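You operate a simulated robot arm through the tools that you are given. There is no shell and no other tool.

Carry out the task below with a simulated robot arm. There is one attempt and no reset: what you move stays moved.

Task
Put things in order on the top of the plywood bench. At the end: the orange pad stands on top of the yellow can (marked "WAX"); the brown wax bar from the top of the plywood bench stands on top of the brown bobbin; the white bottle (marked "OIL") is on the silver steel plate; the black case stands where the white carton stood; the white carton from the top of the plywood bench stands where the white bottle stood; whatever was shut is shut again. Leave all else as you found it, and nothing knocked over. Set down upright: white bottle.

It is judged by the outcome, as a careful person would: the job done as asked, and still so three seconds after it is handed in. It fails if anything else is knocked over, pushed out of place, dropped, spilled or broken.

Robot
A 6-joint arm with a two-finger parallel gripper, fixed in place. Base frame: the origin is on the floor under the middle of its stand, x ahead of it, y to its left, z up; the work surface is at about z = 860. Units: mm, rad, N and s.
With the tool pointing down near the work surface it reaches from about 360 to 760 mm from the base axis. Its first joint turns from -1.152 to 1.152 rad. Payload 2.45 kg.
Tool frame: the origin (TCP) lies between the finger pads and is the grasp point; the fingertips stand 24 mm ahead of it; z points along the fingers, y is the line along which they close. The gripper opens to 68 mm. The fingers are 17 mm wide and 10 mm thick; the gripper's body (40 by 70 mm) begins 41 mm behind the TCP.
Orientation is that of the tool frame in the base frame, as [roll, pitch, yaw] about the fixed x, y, z axes, in that order (R = Rz(yaw) Ry(pitch) Rx(roll)). With the fingers straight down and closing along the base's y, the tool's x points along the base's -x, its y along +y and its z along -z.

Tools
- The arm moves only by the tool send_rows. Its argument "moves" is a list of rows, each a list of 7 numbers: the shift along the tool's x, y, z in mm, then the turn, a rotation vector about the tool's x, y, z in rad, then the opening, from 0 (shut) to 1 (fully open). In form: [[x, y, z, ax, ay, az, grip], ...]. A call has 1 to 20 rows; each row shifts and turns the commanded pose from where the row before left it, along the tool's axes as they then stand. A row lasts 0.2 s, in which the tool goes at most 50 mm and 0.15 rad; a call with a longer step from one row to the next is refused whole, and so is a gripper value outside its range. A pose out of reach is approached as far as the arm can. The call stops where the force on the tool passes 40 N (or 10 N more than at its start, if that is more) or the arm is blocked; 0.2 s more then pass. The fingers move at their own pace (about 108 mm/s each) and stop on an object; they squeeze with about 41 N. The grip force told is the motor's: it shows also when the fingers shut on nothing. Time passes only in rows, and 0.2 s behind the last, so rows that do not move let the fingers close. It gives the time, the measured TCP pose, the force on the tool (base axes), the opening and the grip force at its end, in the units of the frame above (readings bear some noise), with the torque about the TCP (base axes, N m) and any sound that the robot's microphone picked up.
- Cameras (640 x 400 px; columns grow to the right, rows downward): "scene" is fixed at [154.5, 413.8, 1446.7]; the picture's right is [-0.84, -0.55, 0.00], its down [-0.40, 0.61, -0.69] and it looks along [0.38, -0.58, -0.72] (base axes); focal length 287 px, centre (320, 200). "wrist" rides on the gripper at [84, 11, -75] in the tool frame; the picture's right is [-0.13, 0.99, 0.00], its down [-0.60, -0.08, -0.79] and it looks along [-0.79, -0.10, 0.61] (tool axes); focal length 251 px, centre (320, 200). There is no depth. A picture from a camera that has moved, and an enlarged one, comes with that camera's place and axes in the base frame and with its lens.
- get_image(camera): a new picture of that camera. It takes no simulated time.
- inspect(camera, box): a new picture of the part [left, top, right, bottom] of that camera's present view, enlarged. It takes no simulated time.
- job_done(): hands the job in; it is judged then, once.

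Places have to be worked out from the pictures, the camera data and where the tool is seen. Open the gripper and draw the arm clear of the work before you hand the job in, unless the task says otherwise.

The tools are called by a JSON object that holds its "api" and its "payload". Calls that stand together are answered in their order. send_rows: Moves the arm, as the interface text tells. Its arguments: {"type":"object","properties":{"moves":{"type":"array","items":{"type":"array","items":{"type":"number"}}}},"required":["moves"]} The other tools are called the same way: get_image (camera) takes a picture; inspect (camera, box) takes an enlarged picture of a part of a camera's view; job_done () hands the job in.

At the start:

```text
time_s: 0.0
ee_pos: [342.1, -269.2, 1113.3]
ee_rot: [3.141, 0.0, -3.14]
ft_force: [0.6, 0.7, 1.1]
wrist_torque: [-0.02, 0.02, 0.01]
grip_width: 68.1
grip_force: 0.0
```

scene: 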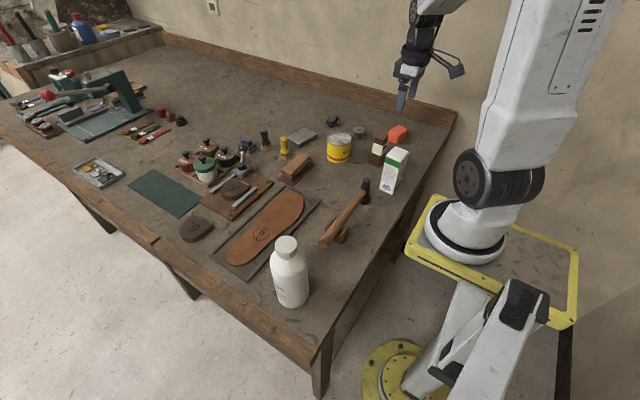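
wrist: 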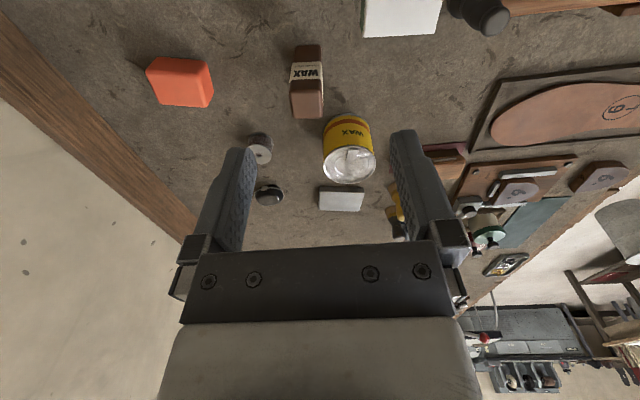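

I start by looking closer at the work area in both cameras to identify the objects.

{"api": "inspect", "payload": {"camera": "scene", "box": [240, 90, 440, 215]}}

{"api": "inspect", "payload": {"camera": "scene", "box": [100, 90, 300, 215]}}

{"api": "inspect", "payload": {"camera": "scene", "box": [160, 180, 400, 330]}}

{"api": "inspect", "payload": {"camera": "wrist", "box": [120, 0, 440, 200]}}

```text
3.20 times, centred on (340, 152) of scene
camera zoom: at [154.5, 413.8, 1446.7], right [-0.84, -0.55, 0.0], down [-0.4, 0.61, -0.69], along [0.38, -0.58, -0.72], focal length 917 px, centre (256, 352)
```

zoom: 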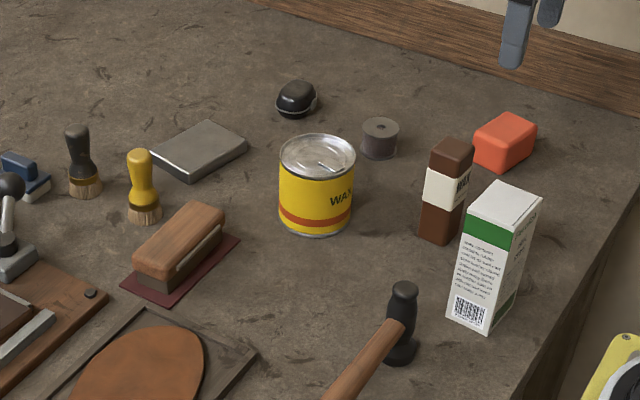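

```text
3.20 times, centred on (200, 152) of scene
camera zoom: at [154.5, 413.8, 1446.7], right [-0.84, -0.55, 0.0], down [-0.4, 0.61, -0.69], along [0.38, -0.58, -0.72], focal length 917 px, centre (704, 352)
```

zoom: 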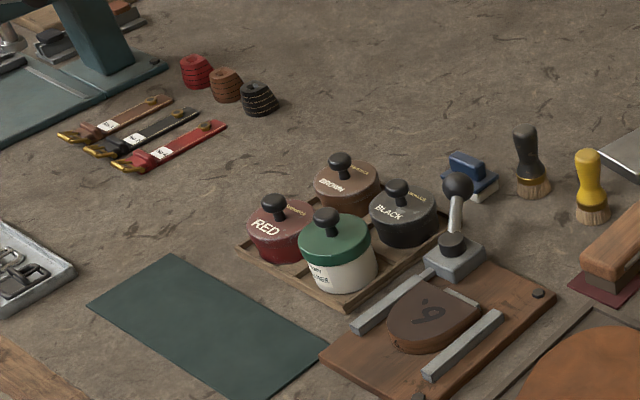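

```text
2.67 times, centred on (280, 255) of scene
camera zoom: at [154.5, 413.8, 1446.7], right [-0.84, -0.55, 0.0], down [-0.4, 0.61, -0.69], along [0.38, -0.58, -0.72], focal length 764 px, centre (427, 53)
```

zoom: 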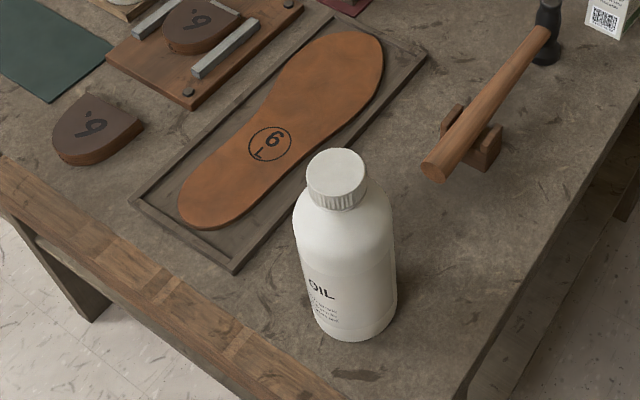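

```text
2.00 times, centred on (280, 100) of wrist
camera zoom: at [257.4, -258.2, 1188.1], right [0.13, 0.99, 0.0], down [0.6, -0.08, 0.79], along [0.79, -0.1, -0.61], focal length 503 px, centre (400, 400)
```

zoom: 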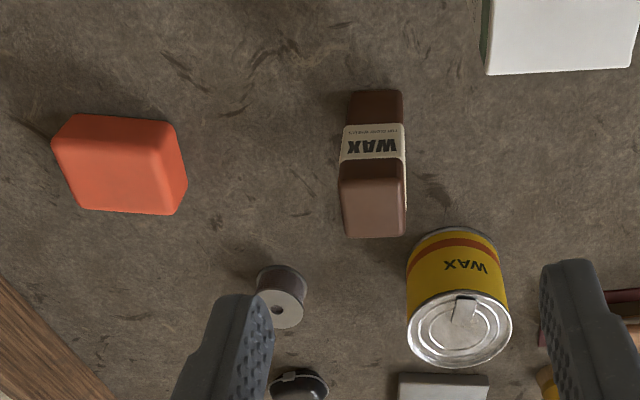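

The pad, wax bar, can, bobbin, black case, plate and carton sit in the near-right area, and the bottle is at the left, near the front edge. I raise the tool and tilt it so the wrist camera looks straight down on the area.

{"api": "send_rows", "payload": {"moves": [[-17.6, -6.2, -43.4, 0, 0, 0, 1], [-17.6, -6.2, -43.4, 0, 0, 0, 1], [-17.6, -6.2, -43.4, 0, 0, 0, 1], [-17.6, -6.2, -43.4, 0, 0, 0, 1], [-17.6, -6.2, -43.4, 0, 0, 0, 1], [0, 0, 0, 0, 0.15, 0, 1], [0, 0, 0, 0, 0.15, 0, 1], [0, 0, 0, 0, 0.15, 0, 1], [0, 0, 0, 0, 0.15, 0, 1], [0, 0, 0, 0, 0.15, 0, 1]]}}

{"api": "get_image", "payload": {"camera": "wrist"}}

{"api": "get_image", "payload": {"camera": "scene"}}

```text
time_s: 2.2
ee_pos: [397.5, -295.6, 1278.9]
ee_rot: [-3.138, -0.748, -3.141]
ft_force: [-0.5, 0.2, -1.1]
wrist_torque: [0.03, 0.01, -0.02]
grip_width: 67.7
grip_force: 0.1
out of reach, approached as far as the arm can: row 9, 10
```

```text
taken
camera wrist: at [385.8, -284.1, 1391.2], right [0.09, 0.99, -0.09], down [0.98, -0.08, 0.17], along [0.16, -0.1, -0.98], focal length 251 px, centre (320, 200)
```

wrist: 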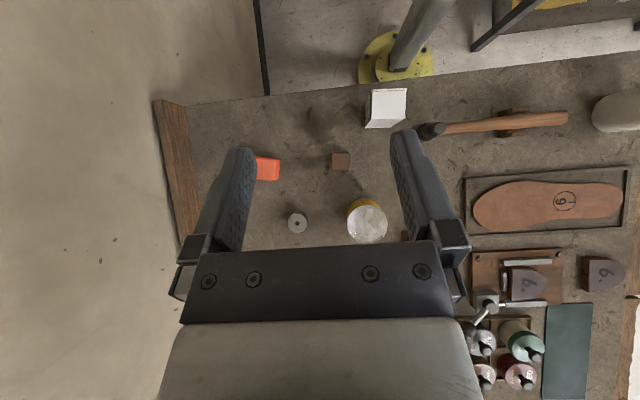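

```text
taken
```

scene: 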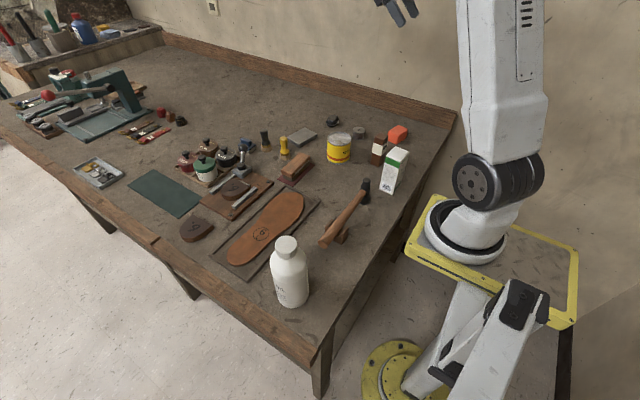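

This gives a near-vertical view of the area. I enlarge it to measure the objects.

{"api": "inspect", "payload": {"camera": "wrist", "box": [150, 60, 470, 260]}}

{"api": "inspect", "payload": {"camera": "wrist", "box": [240, 80, 440, 205]}}

{"api": "inspect", "payload": {"camera": "wrist", "box": [420, 60, 640, 200]}}

```text
2.00 times, centred on (310, 160) of wrist
camera zoom: at [385.8, -284.1, 1391.2], right [0.09, 0.99, -0.09], down [0.98, -0.08, 0.17], along [0.16, -0.1, -0.98], focal length 503 px, centre (340, 280)
```

zoom: 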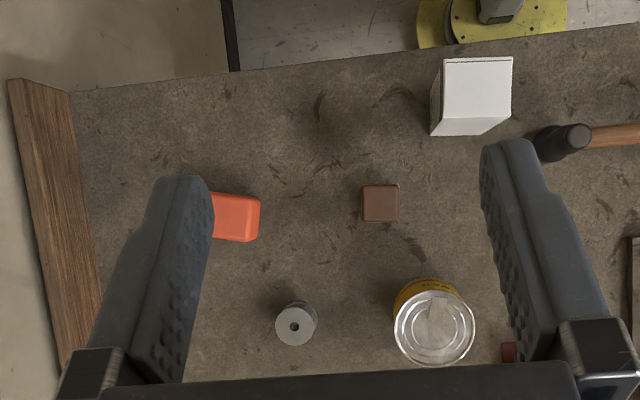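

```text
3.20 times, centred on (340, 142) of wrist
camera zoom: at [385.8, -284.1, 1391.2], right [0.09, 0.99, -0.09], down [0.98, -0.08, 0.17], along [0.16, -0.1, -0.98], focal length 805 px, centre (256, 384)
```

zoom: 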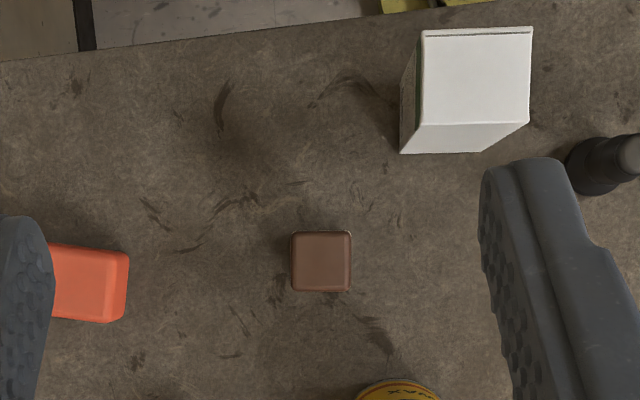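

```text
2.86 times, centred on (530, 130) of wrist
camera zoom: at [385.8, -284.1, 1391.2], right [0.09, 0.99, -0.09], down [0.98, -0.08, 0.17], along [0.16, -0.1, -0.98], focal length 718 px, centre (-280, 400)
```

zoom: 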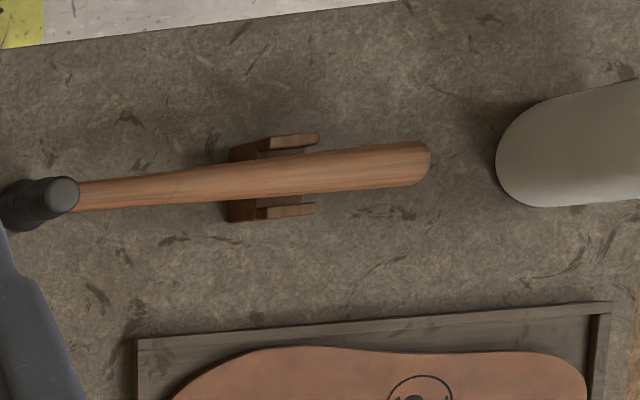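

From this view I estimate the wax bar at about (395,-287), the carton at (315,-208), the can at (512,-247) and the bobbin at (512,-384). I now swing over to the bottle, keeping the look-down posture, to locate it exactly.

{"api": "send_rows", "payload": {"moves": [[-0.5, 49, 5, 0, 0, 0, 1], [-0.5, 49, 5, 0, 0, 0, 1], [-0.5, 49, 5, 0, 0, 0, 1], [-0.5, 49, 5, 0, 0, 0, 1], [-0.5, 49, 5, 0, 0, 0, 1], [-0.5, 49, 5, 0, 0, 0, 1], [-0.5, 49, 5, 0, 0, 0, 1], [-0.5, 49, 5, 0, 0, 0, 1], [-0.5, 49, 5, 0, 0, 0, 1], [-0.5, 49, 5, 0, 0, 0, 1]]}}

{"api": "get_image", "payload": {"camera": "wrist"}}

{"api": "get_image", "payload": {"camera": "scene"}}

```text
time_s: 4.4
ee_pos: [366.0, 193.9, 1238.8]
ee_rot: [-3.141, -0.748, 3.139]
ft_force: [-0.6, -0.1, -0.1]
wrist_torque: [0.0, 0.01, 0.0]
grip_width: 68.1
grip_force: 0.0
```

```text
taken
camera wrist: at [354.4, 205.0, 1352.0], right [0.1, 0.99, -0.09], down [0.98, -0.08, 0.17], along [0.16, -0.1, -0.98], focal length 251 px, centre (320, 200)
```

wrist: 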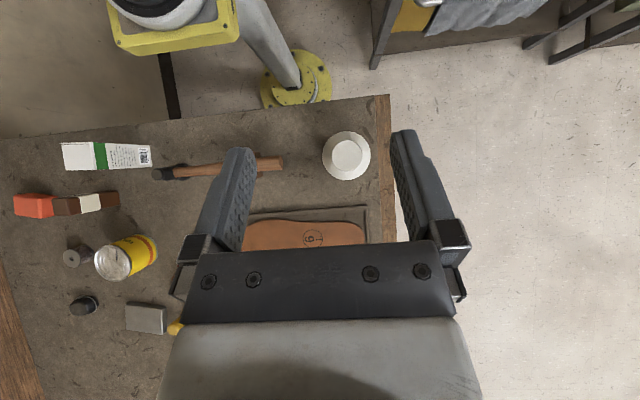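

```text
taken
```

scene: 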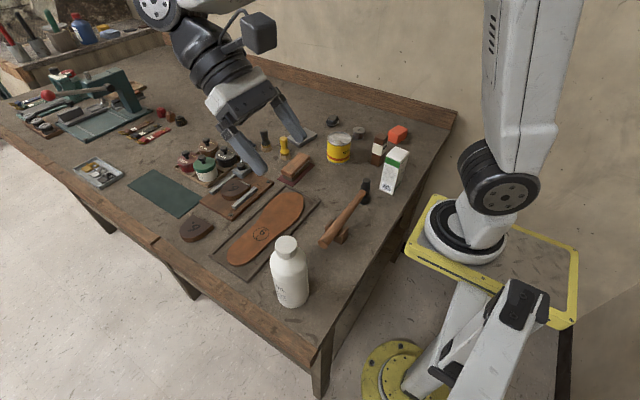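

The bottle is almost directly below the camera, so I enlarge it, along with the objects on the left of the view.

{"api": "inspect", "payload": {"camera": "wrist", "box": [290, 110, 410, 185]}}

{"api": "inspect", "payload": {"camera": "wrist", "box": [0, 120, 200, 345]}}

```text
5.33 times, centred on (350, 148) of wrist
camera zoom: at [354.4, 205.0, 1352.0], right [0.1, 0.99, -0.09], down [0.98, -0.08, 0.17], along [0.16, -0.1, -0.98], focal length 1341 px, centre (160, 480)
```

zoom: 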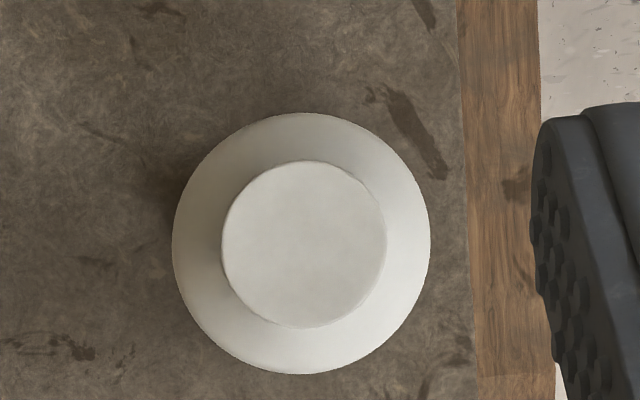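

```text
1.78 times, centred on (100, 232) of wrist
camera zoom: at [354.4, 205.0, 1352.0], right [0.1, 0.99, -0.09], down [0.98, -0.08, 0.17], along [0.16, -0.1, -0.98], focal length 447 px, centre (711, 142)
```

zoom: 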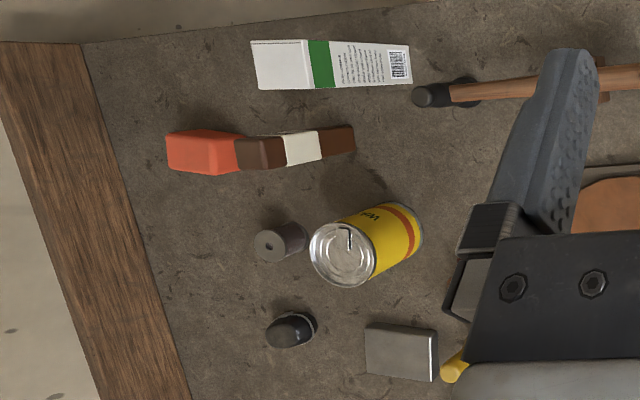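

The bottle axis comes out near (354,212). Its cap is about 38 mm across, and the body may be nearly 68 mm, so I will grip the cap. I turn the tool back to vertical and hover above it for a side view.

{"api": "send_rows", "payload": {"moves": [[0, 0, 0, 0, -0.15, 0, 1], [0, 0, 0, 0, -0.15, 0, 1], [0, 0, 0, 0, -0.15, 0, 1], [0, 0, 0, 0, -0.15, 0, 1], [0, 0, 0, 0, -0.148, 0, 1], [4, 6, 40, 0, 0, 0, 1], [4, 6, 40, 0, 0, 0, 1], [4, 6, 40, 0, 0, 0, 1], [0, 0, 0, 0, 0, 0, 1]]}}

{"api": "get_image", "payload": {"camera": "wrist"}}

{"api": "inspect", "payload": {"camera": "scene", "box": [220, 180, 380, 320]}}

```text
time_s: 6.4
ee_pos: [354.5, 211.2, 1117.9]
ee_rot: [-3.141, -0.002, -3.142]
ft_force: [0.4, 0.5, -0.2]
wrist_torque: [0.0, 0.0, 0.02]
grip_width: 68.0
grip_force: 0.0
```

```text
taken
camera wrist: at [270.0, 222.9, 1193.5], right [0.13, 0.99, 0.0], down [0.61, -0.08, 0.79], along [0.79, -0.1, -0.61], focal length 251 px, centre (320, 200)
```

wrist: 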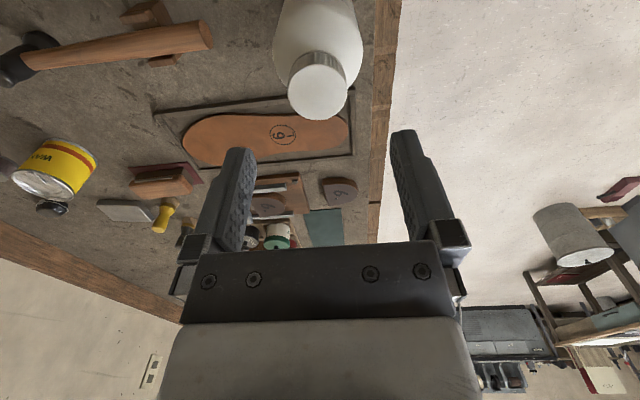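

```text
2.86 times, centred on (300, 250) of scene
camera zoom: at [154.5, 413.8, 1446.7], right [-0.84, -0.55, 0.0], down [-0.4, 0.61, -0.69], along [0.38, -0.58, -0.72], focal length 819 px, centre (377, 57)
```

zoom: 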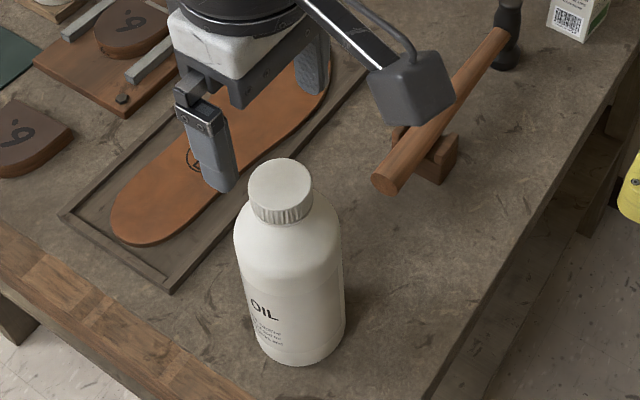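

The cap top shows at about z=1036 and lies centred under the tool. I enlarge the picture to judge the cap's height and shoulder.

{"api": "inspect", "payload": {"camera": "wrist", "box": [240, 0, 400, 130]}}

{"api": "inspect", "payload": {"camera": "scene", "box": [250, 220, 340, 315]}}

```text
3.08 times, centred on (320, 65) of wrist
camera zoom: at [270.0, 222.9, 1193.5], right [0.13, 0.99, 0.0], down [0.61, -0.08, 0.79], along [0.79, -0.1, -0.61], focal length 774 px, centre (320, 615)
```

zoom: 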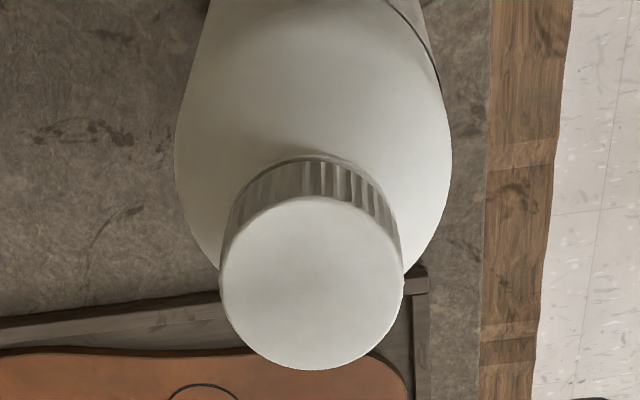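

```text
4.21 times, centred on (295, 268) of scene
camera zoom: at [154.5, 413.8, 1446.7], right [-0.84, -0.55, 0.0], down [-0.4, 0.61, -0.69], along [0.38, -0.58, -0.72], focal length 1207 px, centre (425, -84)
```

zoom: 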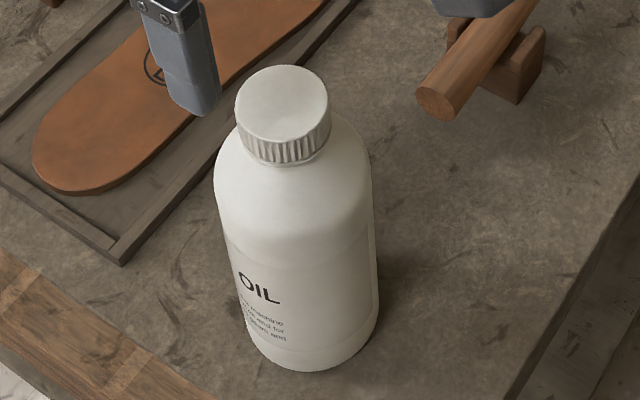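

The cap top comes out near z=1044 and its lower rim near z=1028, with the shoulder flaring straight below. I lower the open fingers until their tips are level with the rim.

{"api": "send_rows", "payload": {"moves": [[0.1, 0.3, 33, 0, 0, 0, 1], [0.1, 0.3, 27, 0, 0, 0, 1], [0, 0, 6, 0, 0, 0, 1]]}}

{"api": "inspect", "payload": {"camera": "wrist", "box": [220, 60, 420, 260]}}

{"api": "inspect", "payload": {"camera": "scene", "box": [230, 190, 350, 315]}}

```text
time_s: 7.2
ee_pos: [354.5, 211.7, 1053.4]
ee_rot: [-3.14, -0.003, -3.141]
ft_force: [-0.8, 0.1, 0.0]
wrist_torque: [0.0, -0.01, 0.0]
grip_width: 68.0
grip_force: 0.1
```

```text
2.00 times, centred on (320, 160) of wrist
camera zoom: at [269.5, 223.6, 1128.1], right [0.13, 0.99, 0.0], down [0.61, -0.08, 0.79], along [0.79, -0.1, -0.61], focal length 503 px, centre (320, 280)
```

zoom: 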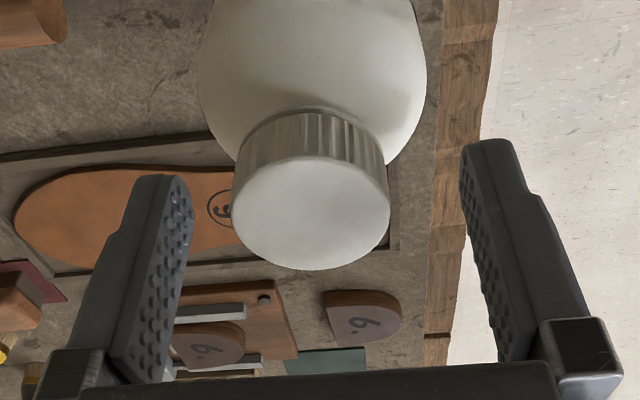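

```text
3.20 times, centred on (290, 252) of scene
camera zoom: at [154.5, 413.8, 1446.7], right [-0.84, -0.55, 0.0], down [-0.4, 0.61, -0.69], along [0.38, -0.58, -0.72], focal length 917 px, centre (416, 32)
```

zoom: 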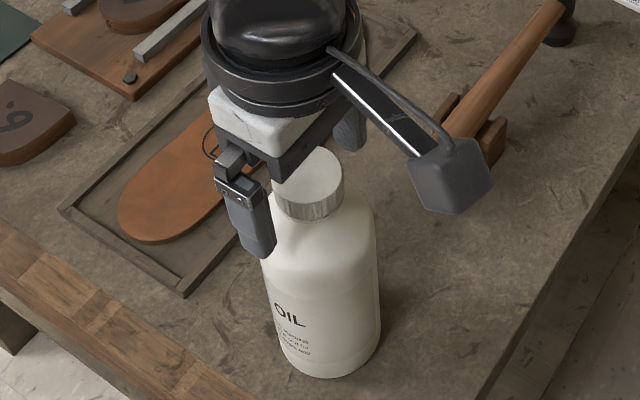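

The cap is about 1.5 mm to the right (-y) of the tool centre, with its rim near z=1028. I nudge over, lower slightly and close on the cap.

{"api": "send_rows", "payload": {"moves": [[1, -1.3, 1, 0, 0, 0, 1], [0, 0, 0, 0, 0, 0, 0.7], [0, 0, 0, 0, 0, 0, 0.5], [0, 0, 0, 0, 0, 0, 0.3], [0, 0, 0, 0, 0, 0, 0.3], [0, 0, 0, 0, 0, 0, 0.3]]}}

{"api": "inspect", "payload": {"camera": "wrist", "box": [220, 60, 420, 260]}}

{"api": "inspect", "payload": {"camera": "scene", "box": [230, 190, 350, 315]}}

```text
time_s: 8.6
ee_pos: [352.9, 211.6, 1051.7]
ee_rot: [3.141, -0.002, 3.141]
ft_force: [0.0, -1.0, 0.7]
wrist_torque: [-0.04, 0.01, 0.03]
grip_width: 37.0
grip_force: 40.9
```

```text
2.00 times, centred on (320, 160) of wrist
camera zoom: at [268.6, 222.2, 1127.2], right [0.13, 0.99, 0.0], down [0.61, -0.08, 0.79], along [0.79, -0.1, -0.61], focal length 503 px, centre (320, 280)
```

zoom: 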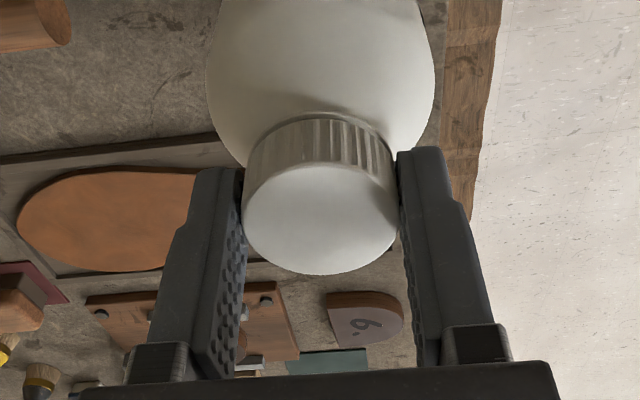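

```text
3.20 times, centred on (290, 252) of scene
camera zoom: at [154.6, 413.8, 1446.7], right [-0.84, -0.55, 0.0], down [-0.4, 0.61, -0.69], along [0.38, -0.58, -0.72], focal length 917 px, centre (416, 32)
```

zoom: 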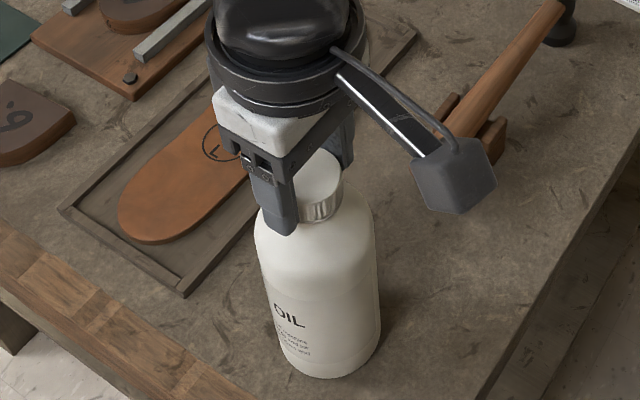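

The cap is held at 37 mm width with 41 N, and the tool reads about (353,211.5), which I take as the bottle's place. I lift slowly and check the hold.

{"api": "send_rows", "payload": {"moves": [[0, 0, -3, 0, 0, 0, 0.3], [0, 0, -7, 0, 0, 0, 0.3], [0, 0, -12, 0, 0, 0, 0.3], [0, 0, -18, 0, 0, 0, 0.3], [0, 0, -25, 0, 0, 0, 0.3], [0, 0, -25, 0, 0, 0, 0.3], [0, 0, -25, 0, 0, 0, 0.3], [0, 0, -15, 0, 0, 0, 0.3], [0, 0, -5, 0, 0, 0, 0.3]]}}

{"api": "get_image", "payload": {"camera": "scene"}}

{"api": "get_image", "payload": {"camera": "wrist"}}

```text
time_s: 10.6
ee_pos: [355.6, 210.7, 1187.4]
ee_rot: [3.14, -0.001, 3.141]
ft_force: [-0.2, 0.7, -3.2]
wrist_torque: [-0.02, -0.01, 0.03]
grip_width: 36.8
grip_force: 41.3
```

```text
taken
```

scene: 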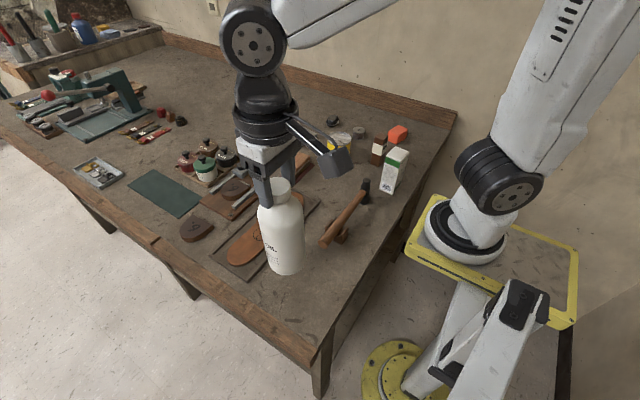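

```text
taken
camera wrist: at [269.4, 222.1, 1263.1], right [0.13, 0.99, 0.0], down [0.61, -0.08, 0.79], along [0.79, -0.1, -0.61], focal length 251 px, centre (320, 200)
```

wrist: 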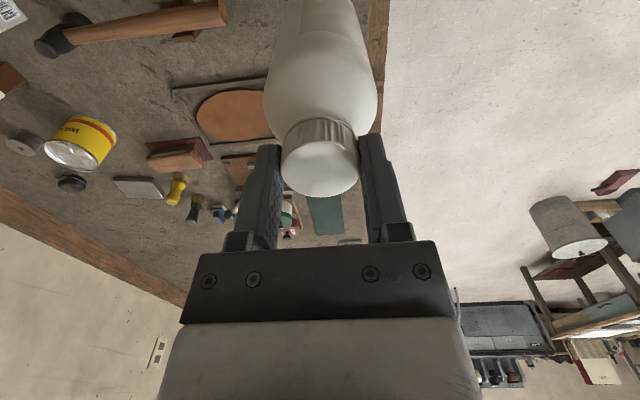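

The bottle hangs straight and weighs only about 3–4 N. I carry it at height to an intermediate point where the wrist camera can see the plate past the bottle.

{"api": "send_rows", "payload": {"moves": [[-4, -10, 0, 0, 0, 0, 0.3], [-8, -20, 0, 0, 0, 0, 0.3], [-11, -29, 0, 0, 0, 0, 0.3], [-12, -32, 0, 0, 0, 0, 0.3], [-12, -32, 0, 0, 0, 0, 0.3], [-12, -32, 0, 0, 0, 0, 0.3], [-12, -32, 0, 0, 0, 0, 0.3], [-12, -32, 0, 0, 0, 0, 0.3], [-12, -32, 0, 0, 0, 0, 0.3], [-12, -30, 0, 0, 0, 0, 0.3], [-9, -22, 0, 0, 0, 0, 0.3], [-5, -12, 0, 0, 0, 0, 0.3], [-3, -6, 0, 0, 0, 0, 0.3], [0, 0, 0, 0, 0, 0, 0.3]]}}

{"api": "get_image", "payload": {"camera": "wrist"}}

{"api": "inspect", "payload": {"camera": "wrist", "box": [160, 70, 320, 170]}}

{"api": "get_image", "payload": {"camera": "scene"}}

```text
time_s: 13.6
ee_pos: [478.7, -110.5, 1187.9]
ee_rot: [-3.141, -0.004, 3.141]
ft_force: [-0.2, 0.0, -2.8]
wrist_torque: [0.0, 0.0, 0.05]
grip_width: 36.9
grip_force: 41.3
```

```text
taken
camera wrist: at [393.4, -98.6, 1262.5], right [0.13, 0.99, 0.0], down [0.61, -0.08, 0.79], along [0.78, -0.1, -0.61], focal length 251 px, centre (320, 200)
```

wrist: 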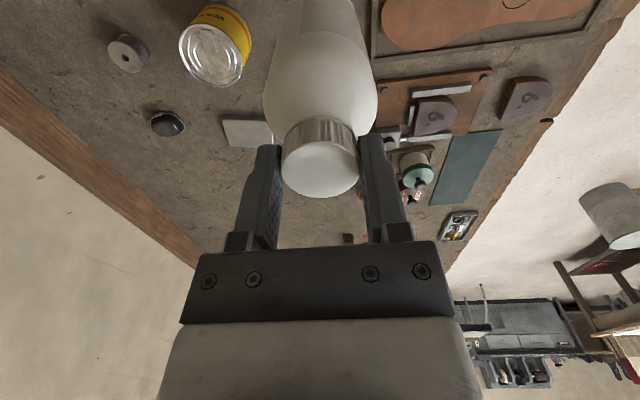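

```text
4.00 times, centred on (240, 120) of wrist
camera zoom: at [393.4, -98.6, 1262.5], right [0.13, 0.99, 0.0], down [0.61, -0.08, 0.79], along [0.78, -0.1, -0.61], focal length 1006 px, centre (640, 520)
```

zoom: 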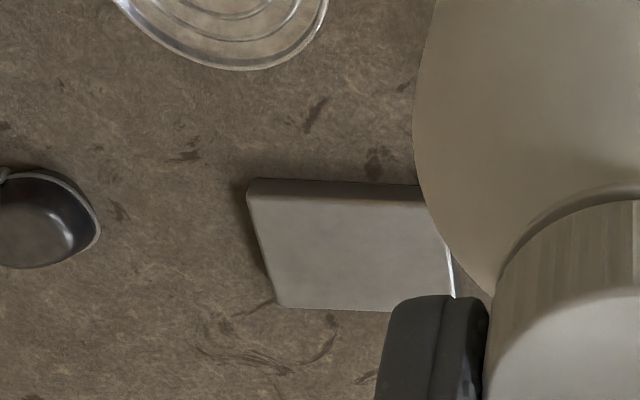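

```text
taken
```

scene: 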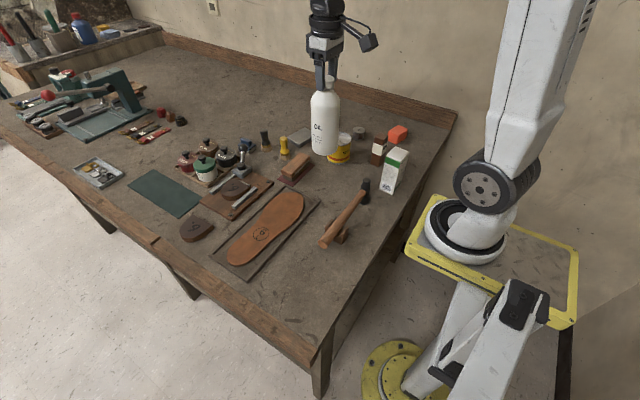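

The plate's top face lies near z=873, is roughly 84×62 mm and is centred at about (675,-270), turned about -10°. I carry the bottle above it and come partway down.

{"api": "send_rows", "payload": {"moves": [[-7, -6, 0, 0, 0, 0, 0.3], [-14, -12, 0, 0, 0, 0, 0.3], [-22, -18, 0, 0, 0, 0, 0.3], [-24, -20, 0, 0, 0, 0, 0.3], [-24, -20, 0, 0, 0, 0, 0.3], [-24, -20, 0, 0, 0, 0, 0.3], [-24, -20, 0, 0, 0, 0, 0.3], [-24, -20, 0, 0, 0, 0, 0.3], [-18, -13, 0, 0, 0, 0, 0.3], [-10, -7, 0, 0, 0, 0, 0.3], [-5, -3.5, 0, 0, 0, 0, 0.3], [0, 0, 10, 0, 0, 0, 0.3], [0, 0, 20, 0, 0, 0, 0.3], [0, 0, 25, 0, 0, 0, 0.3], [0, 0, 15, 0, 0, 0, 0.3], [0, 0, 5, 0, 0, 0, 0.3], [0, 0, 0, 0, 0, 0, 0.3]]}}

{"api": "inspect", "payload": {"camera": "scene", "box": [240, 60, 400, 180]}}

{"api": "get_image", "payload": {"camera": "wrist"}}

```text
time_s: 17.2
ee_pos: [673.3, -270.4, 1111.2]
ee_rot: [3.141, -0.003, -3.141]
ft_force: [0.0, -0.5, -4.0]
wrist_torque: [0.02, -0.01, 0.01]
grip_width: 36.8
grip_force: 40.7
```

```text
3.33 times, centred on (320, 120) of scene
camera zoom: at [154.6, 413.7, 1446.7], right [-0.84, -0.55, 0.0], down [-0.4, 0.61, -0.69], along [0.38, -0.58, -0.72], focal length 956 px, centre (320, 467)
```

zoom: 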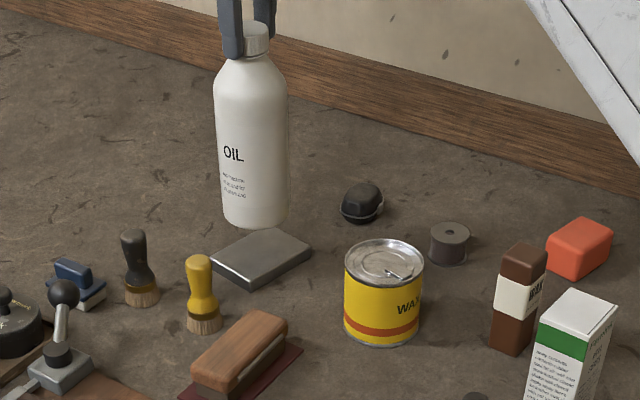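

```text
taken
camera wrist: at [589.0, -258.4, 1186.8], right [0.13, 0.99, 0.0], down [0.61, -0.08, 0.79], along [0.79, -0.1, -0.61], focal length 251 px, centre (320, 200)
```

wrist: 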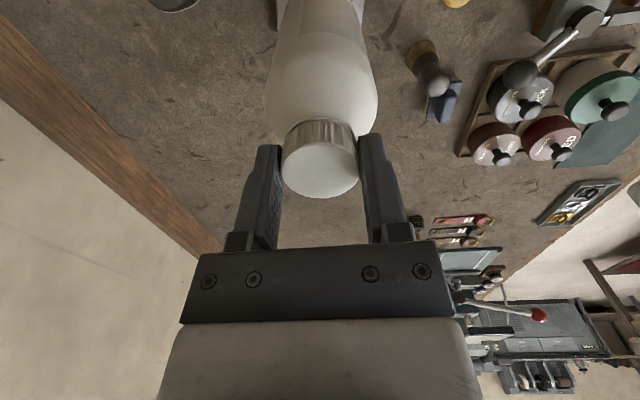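

The bottle is over the plate with its base about 46 mm above it. I enlarge both views to check the alignment before lowering.

{"api": "inspect", "payload": {"camera": "scene", "box": [280, 60, 340, 140]}}

{"api": "inspect", "payload": {"camera": "wrist", "box": [240, 0, 400, 100]}}

```text
5.00 times, centred on (310, 100) of scene
camera zoom: at [154.6, 413.7, 1446.7], right [-0.84, -0.55, 0.0], down [-0.4, 0.61, -0.69], along [0.38, -0.58, -0.72], focal length 1433 px, centre (370, 700)
```

zoom: 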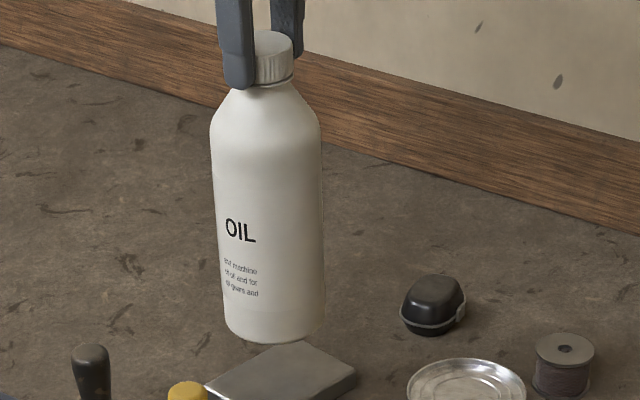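

```text
4.00 times, centred on (320, 50) of wrist
camera zoom: at [589.0, -258.4, 1186.8], right [0.13, 0.99, 0.0], down [0.61, -0.08, 0.79], along [0.79, -0.1, -0.61], focal length 1006 px, centre (320, 800)
```

zoom: 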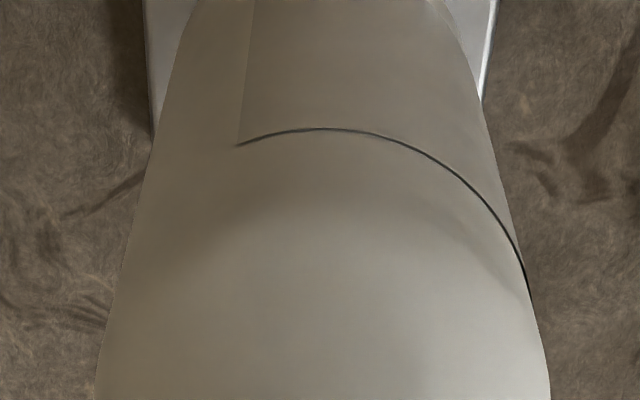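

The plate's side edges flank the bottle evenly (left edge near y=-315, right near -227), so the alignment is good. I nudge 2 mm and lower to just above the plate.

{"api": "send_rows", "payload": {"moves": [[2, -1, 5, 0, 0, 0, 0.3], [0, 0, 12, 0, 0, 0, 0.3], [0, 0, 12, 0, 0, 0, 0.3], [0, 0, 7, 0, 0, 0, 0.3], [0, 0, 4, 0, 0, 0, 0.3], [0, 0, 2, 0, 0, 0, 0.3], [0, 0, 0, 0, 0, 0, 0.3]]}}

{"api": "inspect", "payload": {"camera": "scene", "box": [270, 70, 350, 160]}}

{"api": "inspect", "payload": {"camera": "wrist", "box": [240, 0, 400, 100]}}

```text
time_s: 18.8
ee_pos: [671.1, -269.7, 1068.9]
ee_rot: [3.141, -0.002, -3.142]
ft_force: [0.4, -0.3, -3.6]
wrist_torque: [-0.01, 0.0, 0.02]
grip_width: 37.0
grip_force: 41.3
```

```text
4.44 times, centred on (310, 115) of scene
camera zoom: at [154.6, 413.7, 1446.7], right [-0.84, -0.55, 0.0], down [-0.4, 0.61, -0.69], along [0.38, -0.58, -0.72], focal length 1274 px, centre (364, 578)
```

zoom: 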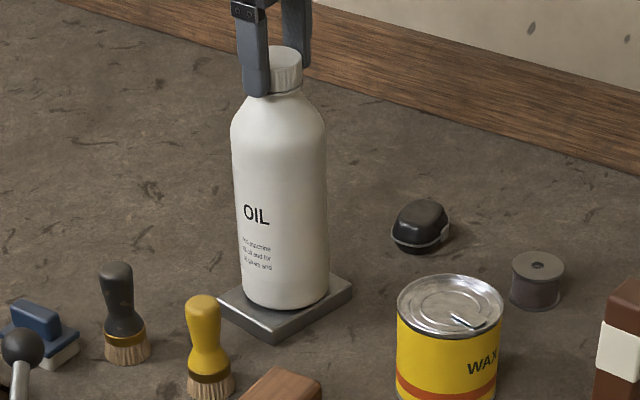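

```text
4.00 times, centred on (320, 50) of wrist
camera zoom: at [586.7, -259.4, 1144.5], right [0.13, 0.99, 0.0], down [0.61, -0.08, 0.79], along [0.79, -0.1, -0.61], focal length 1006 px, centre (320, 800)
```

zoom: 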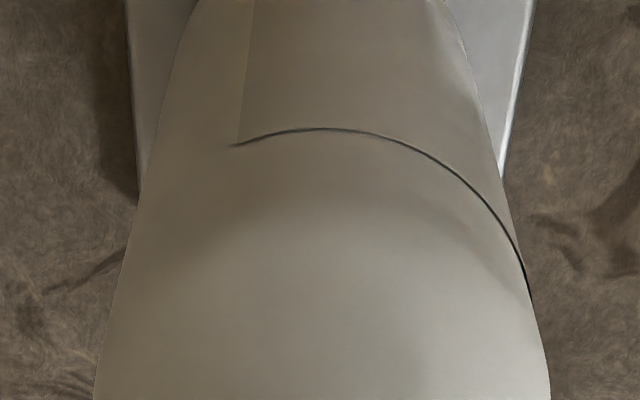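

The bottle sits over the plate's middle with a few millimetres left to go. I lower in small steps to feel for contact.

{"api": "send_rows", "payload": {"moves": [[0, 0, 1.5, 0, 0, 0, 0.3], [0, 0, 1, 0, 0, 0, 0.3], [0, 0, 0.7, 0, 0, 0, 0.3], [0, 0, 0, 0, 0, 0, 0.3]]}}

```text
time_s: 19.8
ee_pos: [672.6, -271.2, 1068.8]
ee_rot: [-3.14, 0.0, 3.141]
ft_force: [-1.7, 1.6, 7.5]
wrist_torque: [0.2, 0.56, -0.01]
grip_width: 36.7
grip_force: 41.1
```

Contact shows as +7.5 N with the tool held at 1068.8. I ease the press by about 1.5 mm so the arm won't drop when I let go, then check.

{"api": "send_rows", "payload": {"moves": [[0, 0, -1.2, 0, 0, 0, 0.3], [0, 0, 0, 0, 0, 0, 0.3]]}}

```text
time_s: 20.4
ee_pos: [671.2, -271.0, 1067.8]
ee_rot: [-3.139, 0.0, 3.141]
ft_force: [0.3, -1.1, 3.4]
wrist_torque: [-0.16, -0.07, -0.01]
grip_width: 36.8
grip_force: 40.6
```

Force is down to 3.4 N with the bottle standing on the plate and little torque left. I release in steps.

{"api": "send_rows", "payload": {"moves": [[0, 0, -0.5, 0, 0, 0, 0.6], [0, 0, 0, 0, 0, 0, 0.75], [0, 0, 0, 0, 0, 0, 1], [0, 0, 0, 0, 0, 0, 1]]}}

{"api": "inspect", "payload": {"camera": "scene", "box": [270, 70, 350, 160]}}

{"api": "inspect", "payload": {"camera": "wrist", "box": [220, 0, 420, 260]}}

```text
time_s: 21.4
ee_pos: [671.1, -270.3, 1069.6]
ee_rot: [3.142, -0.002, 3.141]
ft_force: [0.8, 0.8, -0.3]
wrist_torque: [0.0, 0.01, -0.02]
grip_width: 68.1
grip_force: 0.0
```

```text
4.44 times, centred on (310, 115) of scene
camera zoom: at [154.5, 413.8, 1446.7], right [-0.84, -0.55, 0.0], down [-0.4, 0.61, -0.69], along [0.38, -0.58, -0.72], focal length 1274 px, centre (364, 578)
```

zoom: 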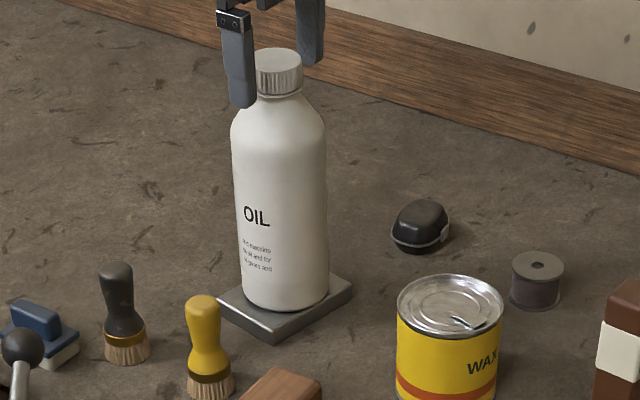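

```text
1.54 times, centred on (320, 130) of wrist
camera zoom: at [586.5, -259.5, 1143.4], right [0.13, 0.99, 0.0], down [0.61, -0.08, 0.79], along [0.79, -0.1, -0.61], focal length 387 px, centre (320, 308)
```

zoom: 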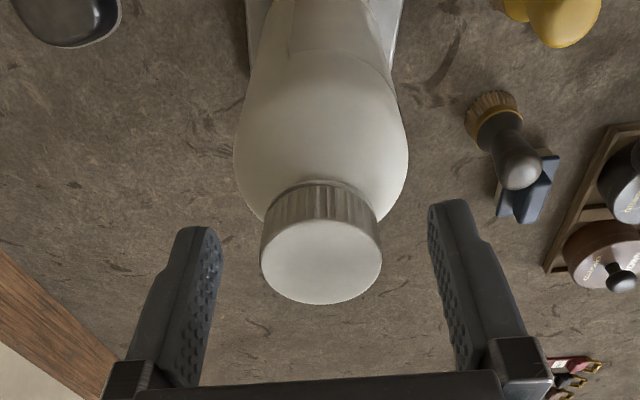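

The bottle stands free on the plate. I rise clear and go over to the carton for a closer look.

{"api": "send_rows", "payload": {"moves": [[0, 0, -15, 0, 0, 0, 1], [0, 0, -30, 0, 0, 0, 1], [0, 0, -45, 0, 0, 0, 1], [20, 4, 0, 0, 0, 0, 1], [40, 8, 0, 0, 0, 0, 1], [45, 8, 0, 0, 0, 0, 1], [45, 8, 0, 0, 0, 0, 1], [45, 8, 0, 0, 0, 0, 1], [45, 8, 0, 0, 0, 0, 1], [45, 8, 0, 0, 0, 0, 1], [40, 6, 0, 0, 0, 0, 1], [25, 4, 10, 0, 0, 0, 1], [0, 0, 20, 0, 0, 0, 1], [0, 0, 0, 0, 0, 0, 1]]}}

{"api": "get_image", "payload": {"camera": "wrist"}}

{"api": "get_image", "payload": {"camera": "scene"}}

```text
time_s: 24.4
ee_pos: [320.9, -207.9, 1127.5]
ee_rot: [3.141, -0.001, -3.14]
ft_force: [0.1, -0.2, 0.2]
wrist_torque: [0.02, -0.02, -0.01]
grip_width: 68.0
grip_force: 0.0
```

```text
taken
camera wrist: at [236.8, -197.0, 1203.7], right [0.13, 0.99, 0.0], down [0.61, -0.08, 0.79], along [0.79, -0.1, -0.61], focal length 251 px, centre (320, 200)
```

wrist: 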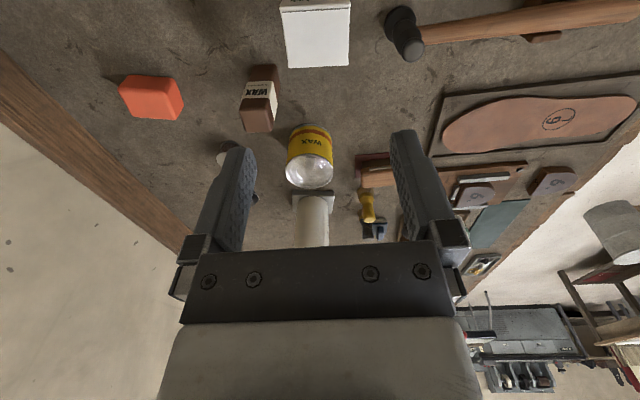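

```text
taken
```

scene: 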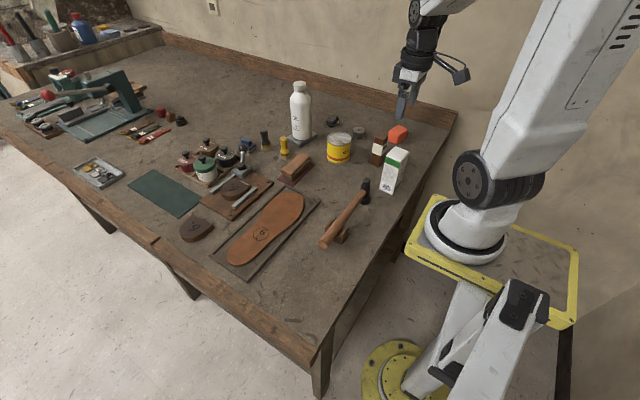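

The carton top is in view nearly under the tool. I enlarge to measure its top face.

{"api": "inspect", "payload": {"camera": "wrist", "box": [240, 0, 400, 100]}}

{"api": "inspect", "payload": {"camera": "scene", "box": [340, 110, 440, 205]}}

{"api": "inspect", "payload": {"camera": "wrist", "box": [80, 40, 340, 200]}}

```text
4.00 times, centred on (320, 50) of wrist
camera zoom: at [236.8, -197.0, 1203.7], right [0.13, 0.99, 0.0], down [0.61, -0.08, 0.79], along [0.79, -0.1, -0.61], focal length 1006 px, centre (320, 800)
```

zoom: 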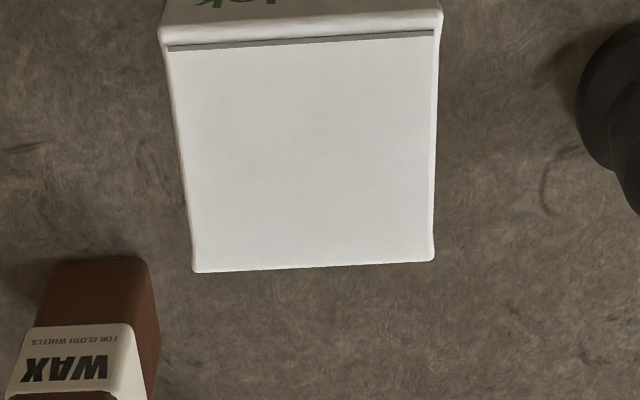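

```text
4.21 times, centred on (390, 158) of scene
camera zoom: at [154.5, 413.8, 1446.7], right [-0.84, -0.55, 0.0], down [-0.4, 0.61, -0.69], along [0.38, -0.58, -0.72], focal length 1207 px, centre (25, 379)
```

zoom: 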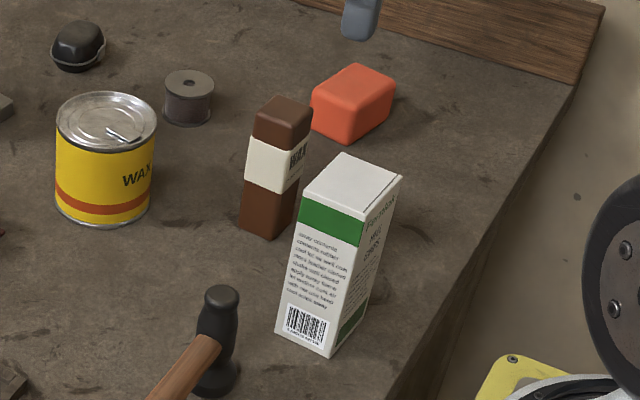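

```text
2.46 times, centred on (210, 120) of wrist
camera zoom: at [236.8, -197.0, 1203.7], right [0.13, 0.99, 0.0], down [0.61, -0.08, 0.79], along [0.79, -0.1, -0.61], focal length 619 px, centre (591, 397)
```

zoom: 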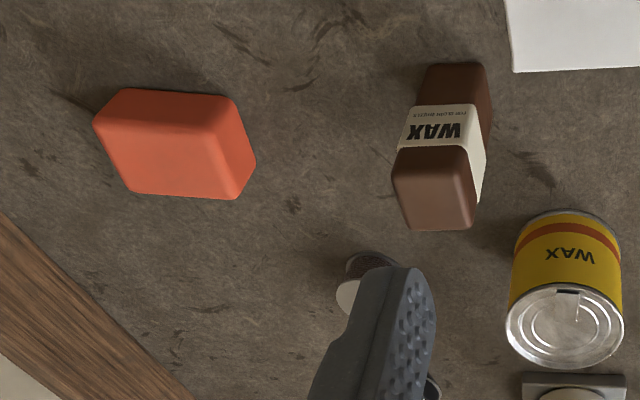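

The carton top is at about z=984, measures 40×50 mm, and is centred near (315.5,-209.5), turned about -4°. I align the tool with it and come down to just above.

{"api": "send_rows", "payload": {"moves": [[5.4, -1.6, 10, 0, 0, 0.075, 1], [0, 0, 40, 0, 0, 0, 1], [0, 0, 40, 0, 0, 0, 1], [0, 0, 17.5, 0, 0, 0, 1], [0, 0, 0, 0, 0, 0, 1]]}}

{"api": "get_image", "payload": {"camera": "wrist"}}

{"api": "inspect", "payload": {"camera": "scene", "box": [340, 90, 460, 205]}}

```text
time_s: 25.6
ee_pos: [316.0, -209.4, 1021.6]
ee_rot: [3.141, -0.001, 3.067]
ft_force: [-0.2, -0.7, -0.4]
wrist_torque: [-0.02, -0.01, -0.01]
grip_width: 67.8
grip_force: 0.0
```

```text
taken
camera wrist: at [232.5, -192.6, 1096.7], right [0.2, 0.98, 0.0], down [0.6, -0.12, 0.79], along [0.78, -0.16, -0.61], focal length 251 px, centre (320, 200)
```

wrist: 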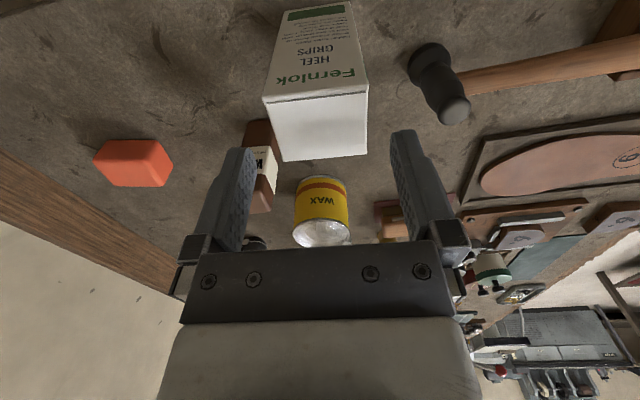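

```text
3.48 times, centred on (400, 148) of scene
camera zoom: at [154.5, 413.8, 1446.7], right [-0.84, -0.55, 0.0], down [-0.4, 0.61, -0.69], along [0.38, -0.58, -0.72], focal length 997 px, centre (42, 383)
```

zoom: 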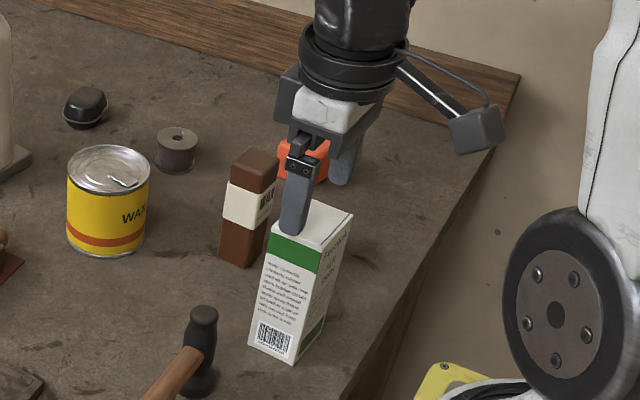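

The carton is centred between the fingers and aligned. I lower around it until the tool centre is about 29 mm below its top, then close gently.

{"api": "send_rows", "payload": {"moves": [[0, 0, 20, 0, 0, 0, 1], [0, 0, 25, 0, 0, 0, 1], [0, 0, 21, 0, 0, 0, 1], [0, 0, 0, 0, 0, 0, 1], [0, 0, 0, 0, 0, 0, 0.8], [0, 0, 0, 0, 0, 0, 0.7], [0, 0, 0, 0, 0, 0, 0.6], [0, 0, 0, 0, 0, 0, 0.6]]}}

{"api": "get_image", "payload": {"camera": "wrist"}}

{"api": "inspect", "payload": {"camera": "scene", "box": [340, 90, 460, 205]}}

```text
time_s: 27.4
ee_pos: [316.4, -210.7, 956.0]
ee_rot: [3.14, -0.002, 3.068]
ft_force: [-0.2, 0.5, -0.5]
wrist_torque: [0.04, -0.01, -0.01]
grip_width: 51.4
grip_force: 41.2
```

```text
taken
camera wrist: at [232.6, -192.6, 1031.3], right [0.2, 0.98, 0.0], down [0.6, -0.12, 0.79], along [0.78, -0.16, -0.61], focal length 251 px, centre (320, 200)
```

wrist: 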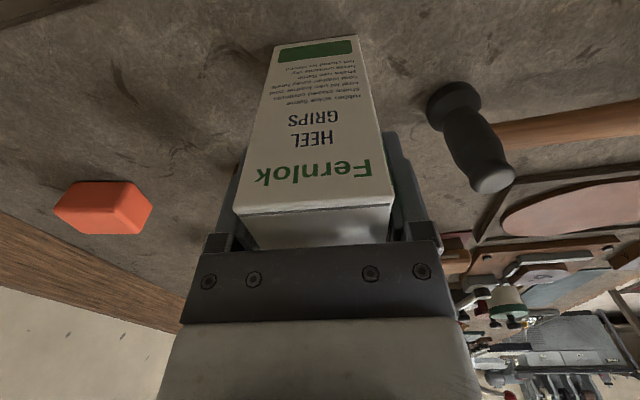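

```text
3.48 times, centred on (400, 148) of scene
camera zoom: at [154.5, 413.8, 1446.7], right [-0.84, -0.55, 0.0], down [-0.4, 0.61, -0.69], along [0.38, -0.58, -0.72], focal length 997 px, centre (42, 383)
```

zoom: 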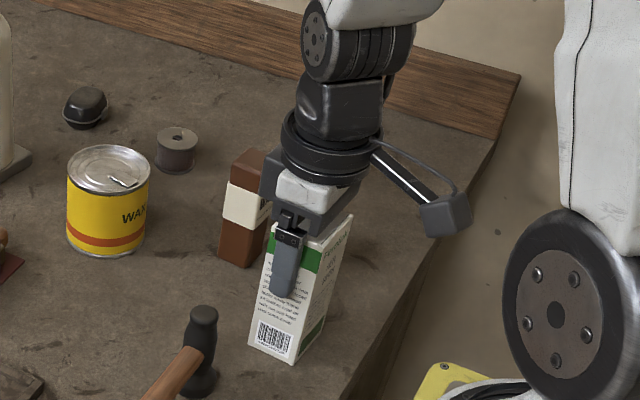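

The carton is held at 51 mm width. I lift it and carry it in an arc toward the bottle's old place.

{"api": "send_rows", "payload": {"moves": [[0, 0, -4, 0, 0, 0, 0.6], [0, 0, -10, 0, 0, 0, 0.6], [0, 0, -18, 0, 0, 0, 0.6], [0, 0, -25, 0, 0, 0, 0.6], [0, 0, -25, 0, 0, 0, 0.6], [0, 0, -20, 0, 0, 0, 0.6], [0, 0, -8, 0, 0, 0, 0.6], [-6, 14, 0, 0, 0, 0, 0.6], [-10, 26, 0, 0, 0, 0, 0.6], [-12, 30, 0, 0, 0, 0, 0.6], [-12, 30, 0, 0, 0, 0, 0.6], [-12, 30, 0, 0, 0, 0, 0.6], [-12, 30, 0, 0, 0, 0, 0.6], [-12, 30, 0, 0, 0, 0, 0.6], [-11, 27, 0, 0, 0, 0, 0.6]]}}

{"api": "get_image", "payload": {"camera": "scene"}}

```text
time_s: 30.6
ee_pos: [419.4, 0.8, 1064.4]
ee_rot: [-3.141, -0.003, 3.065]
ft_force: [-0.6, -0.1, -0.4]
wrist_torque: [0.05, 0.02, 0.03]
grip_width: 51.4
grip_force: 41.1
```

```text
taken
```

scene: 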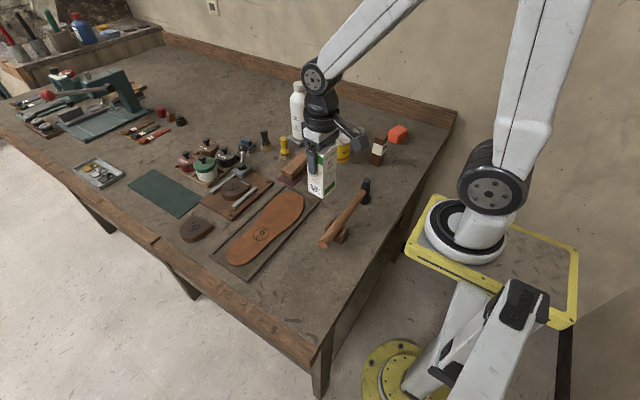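

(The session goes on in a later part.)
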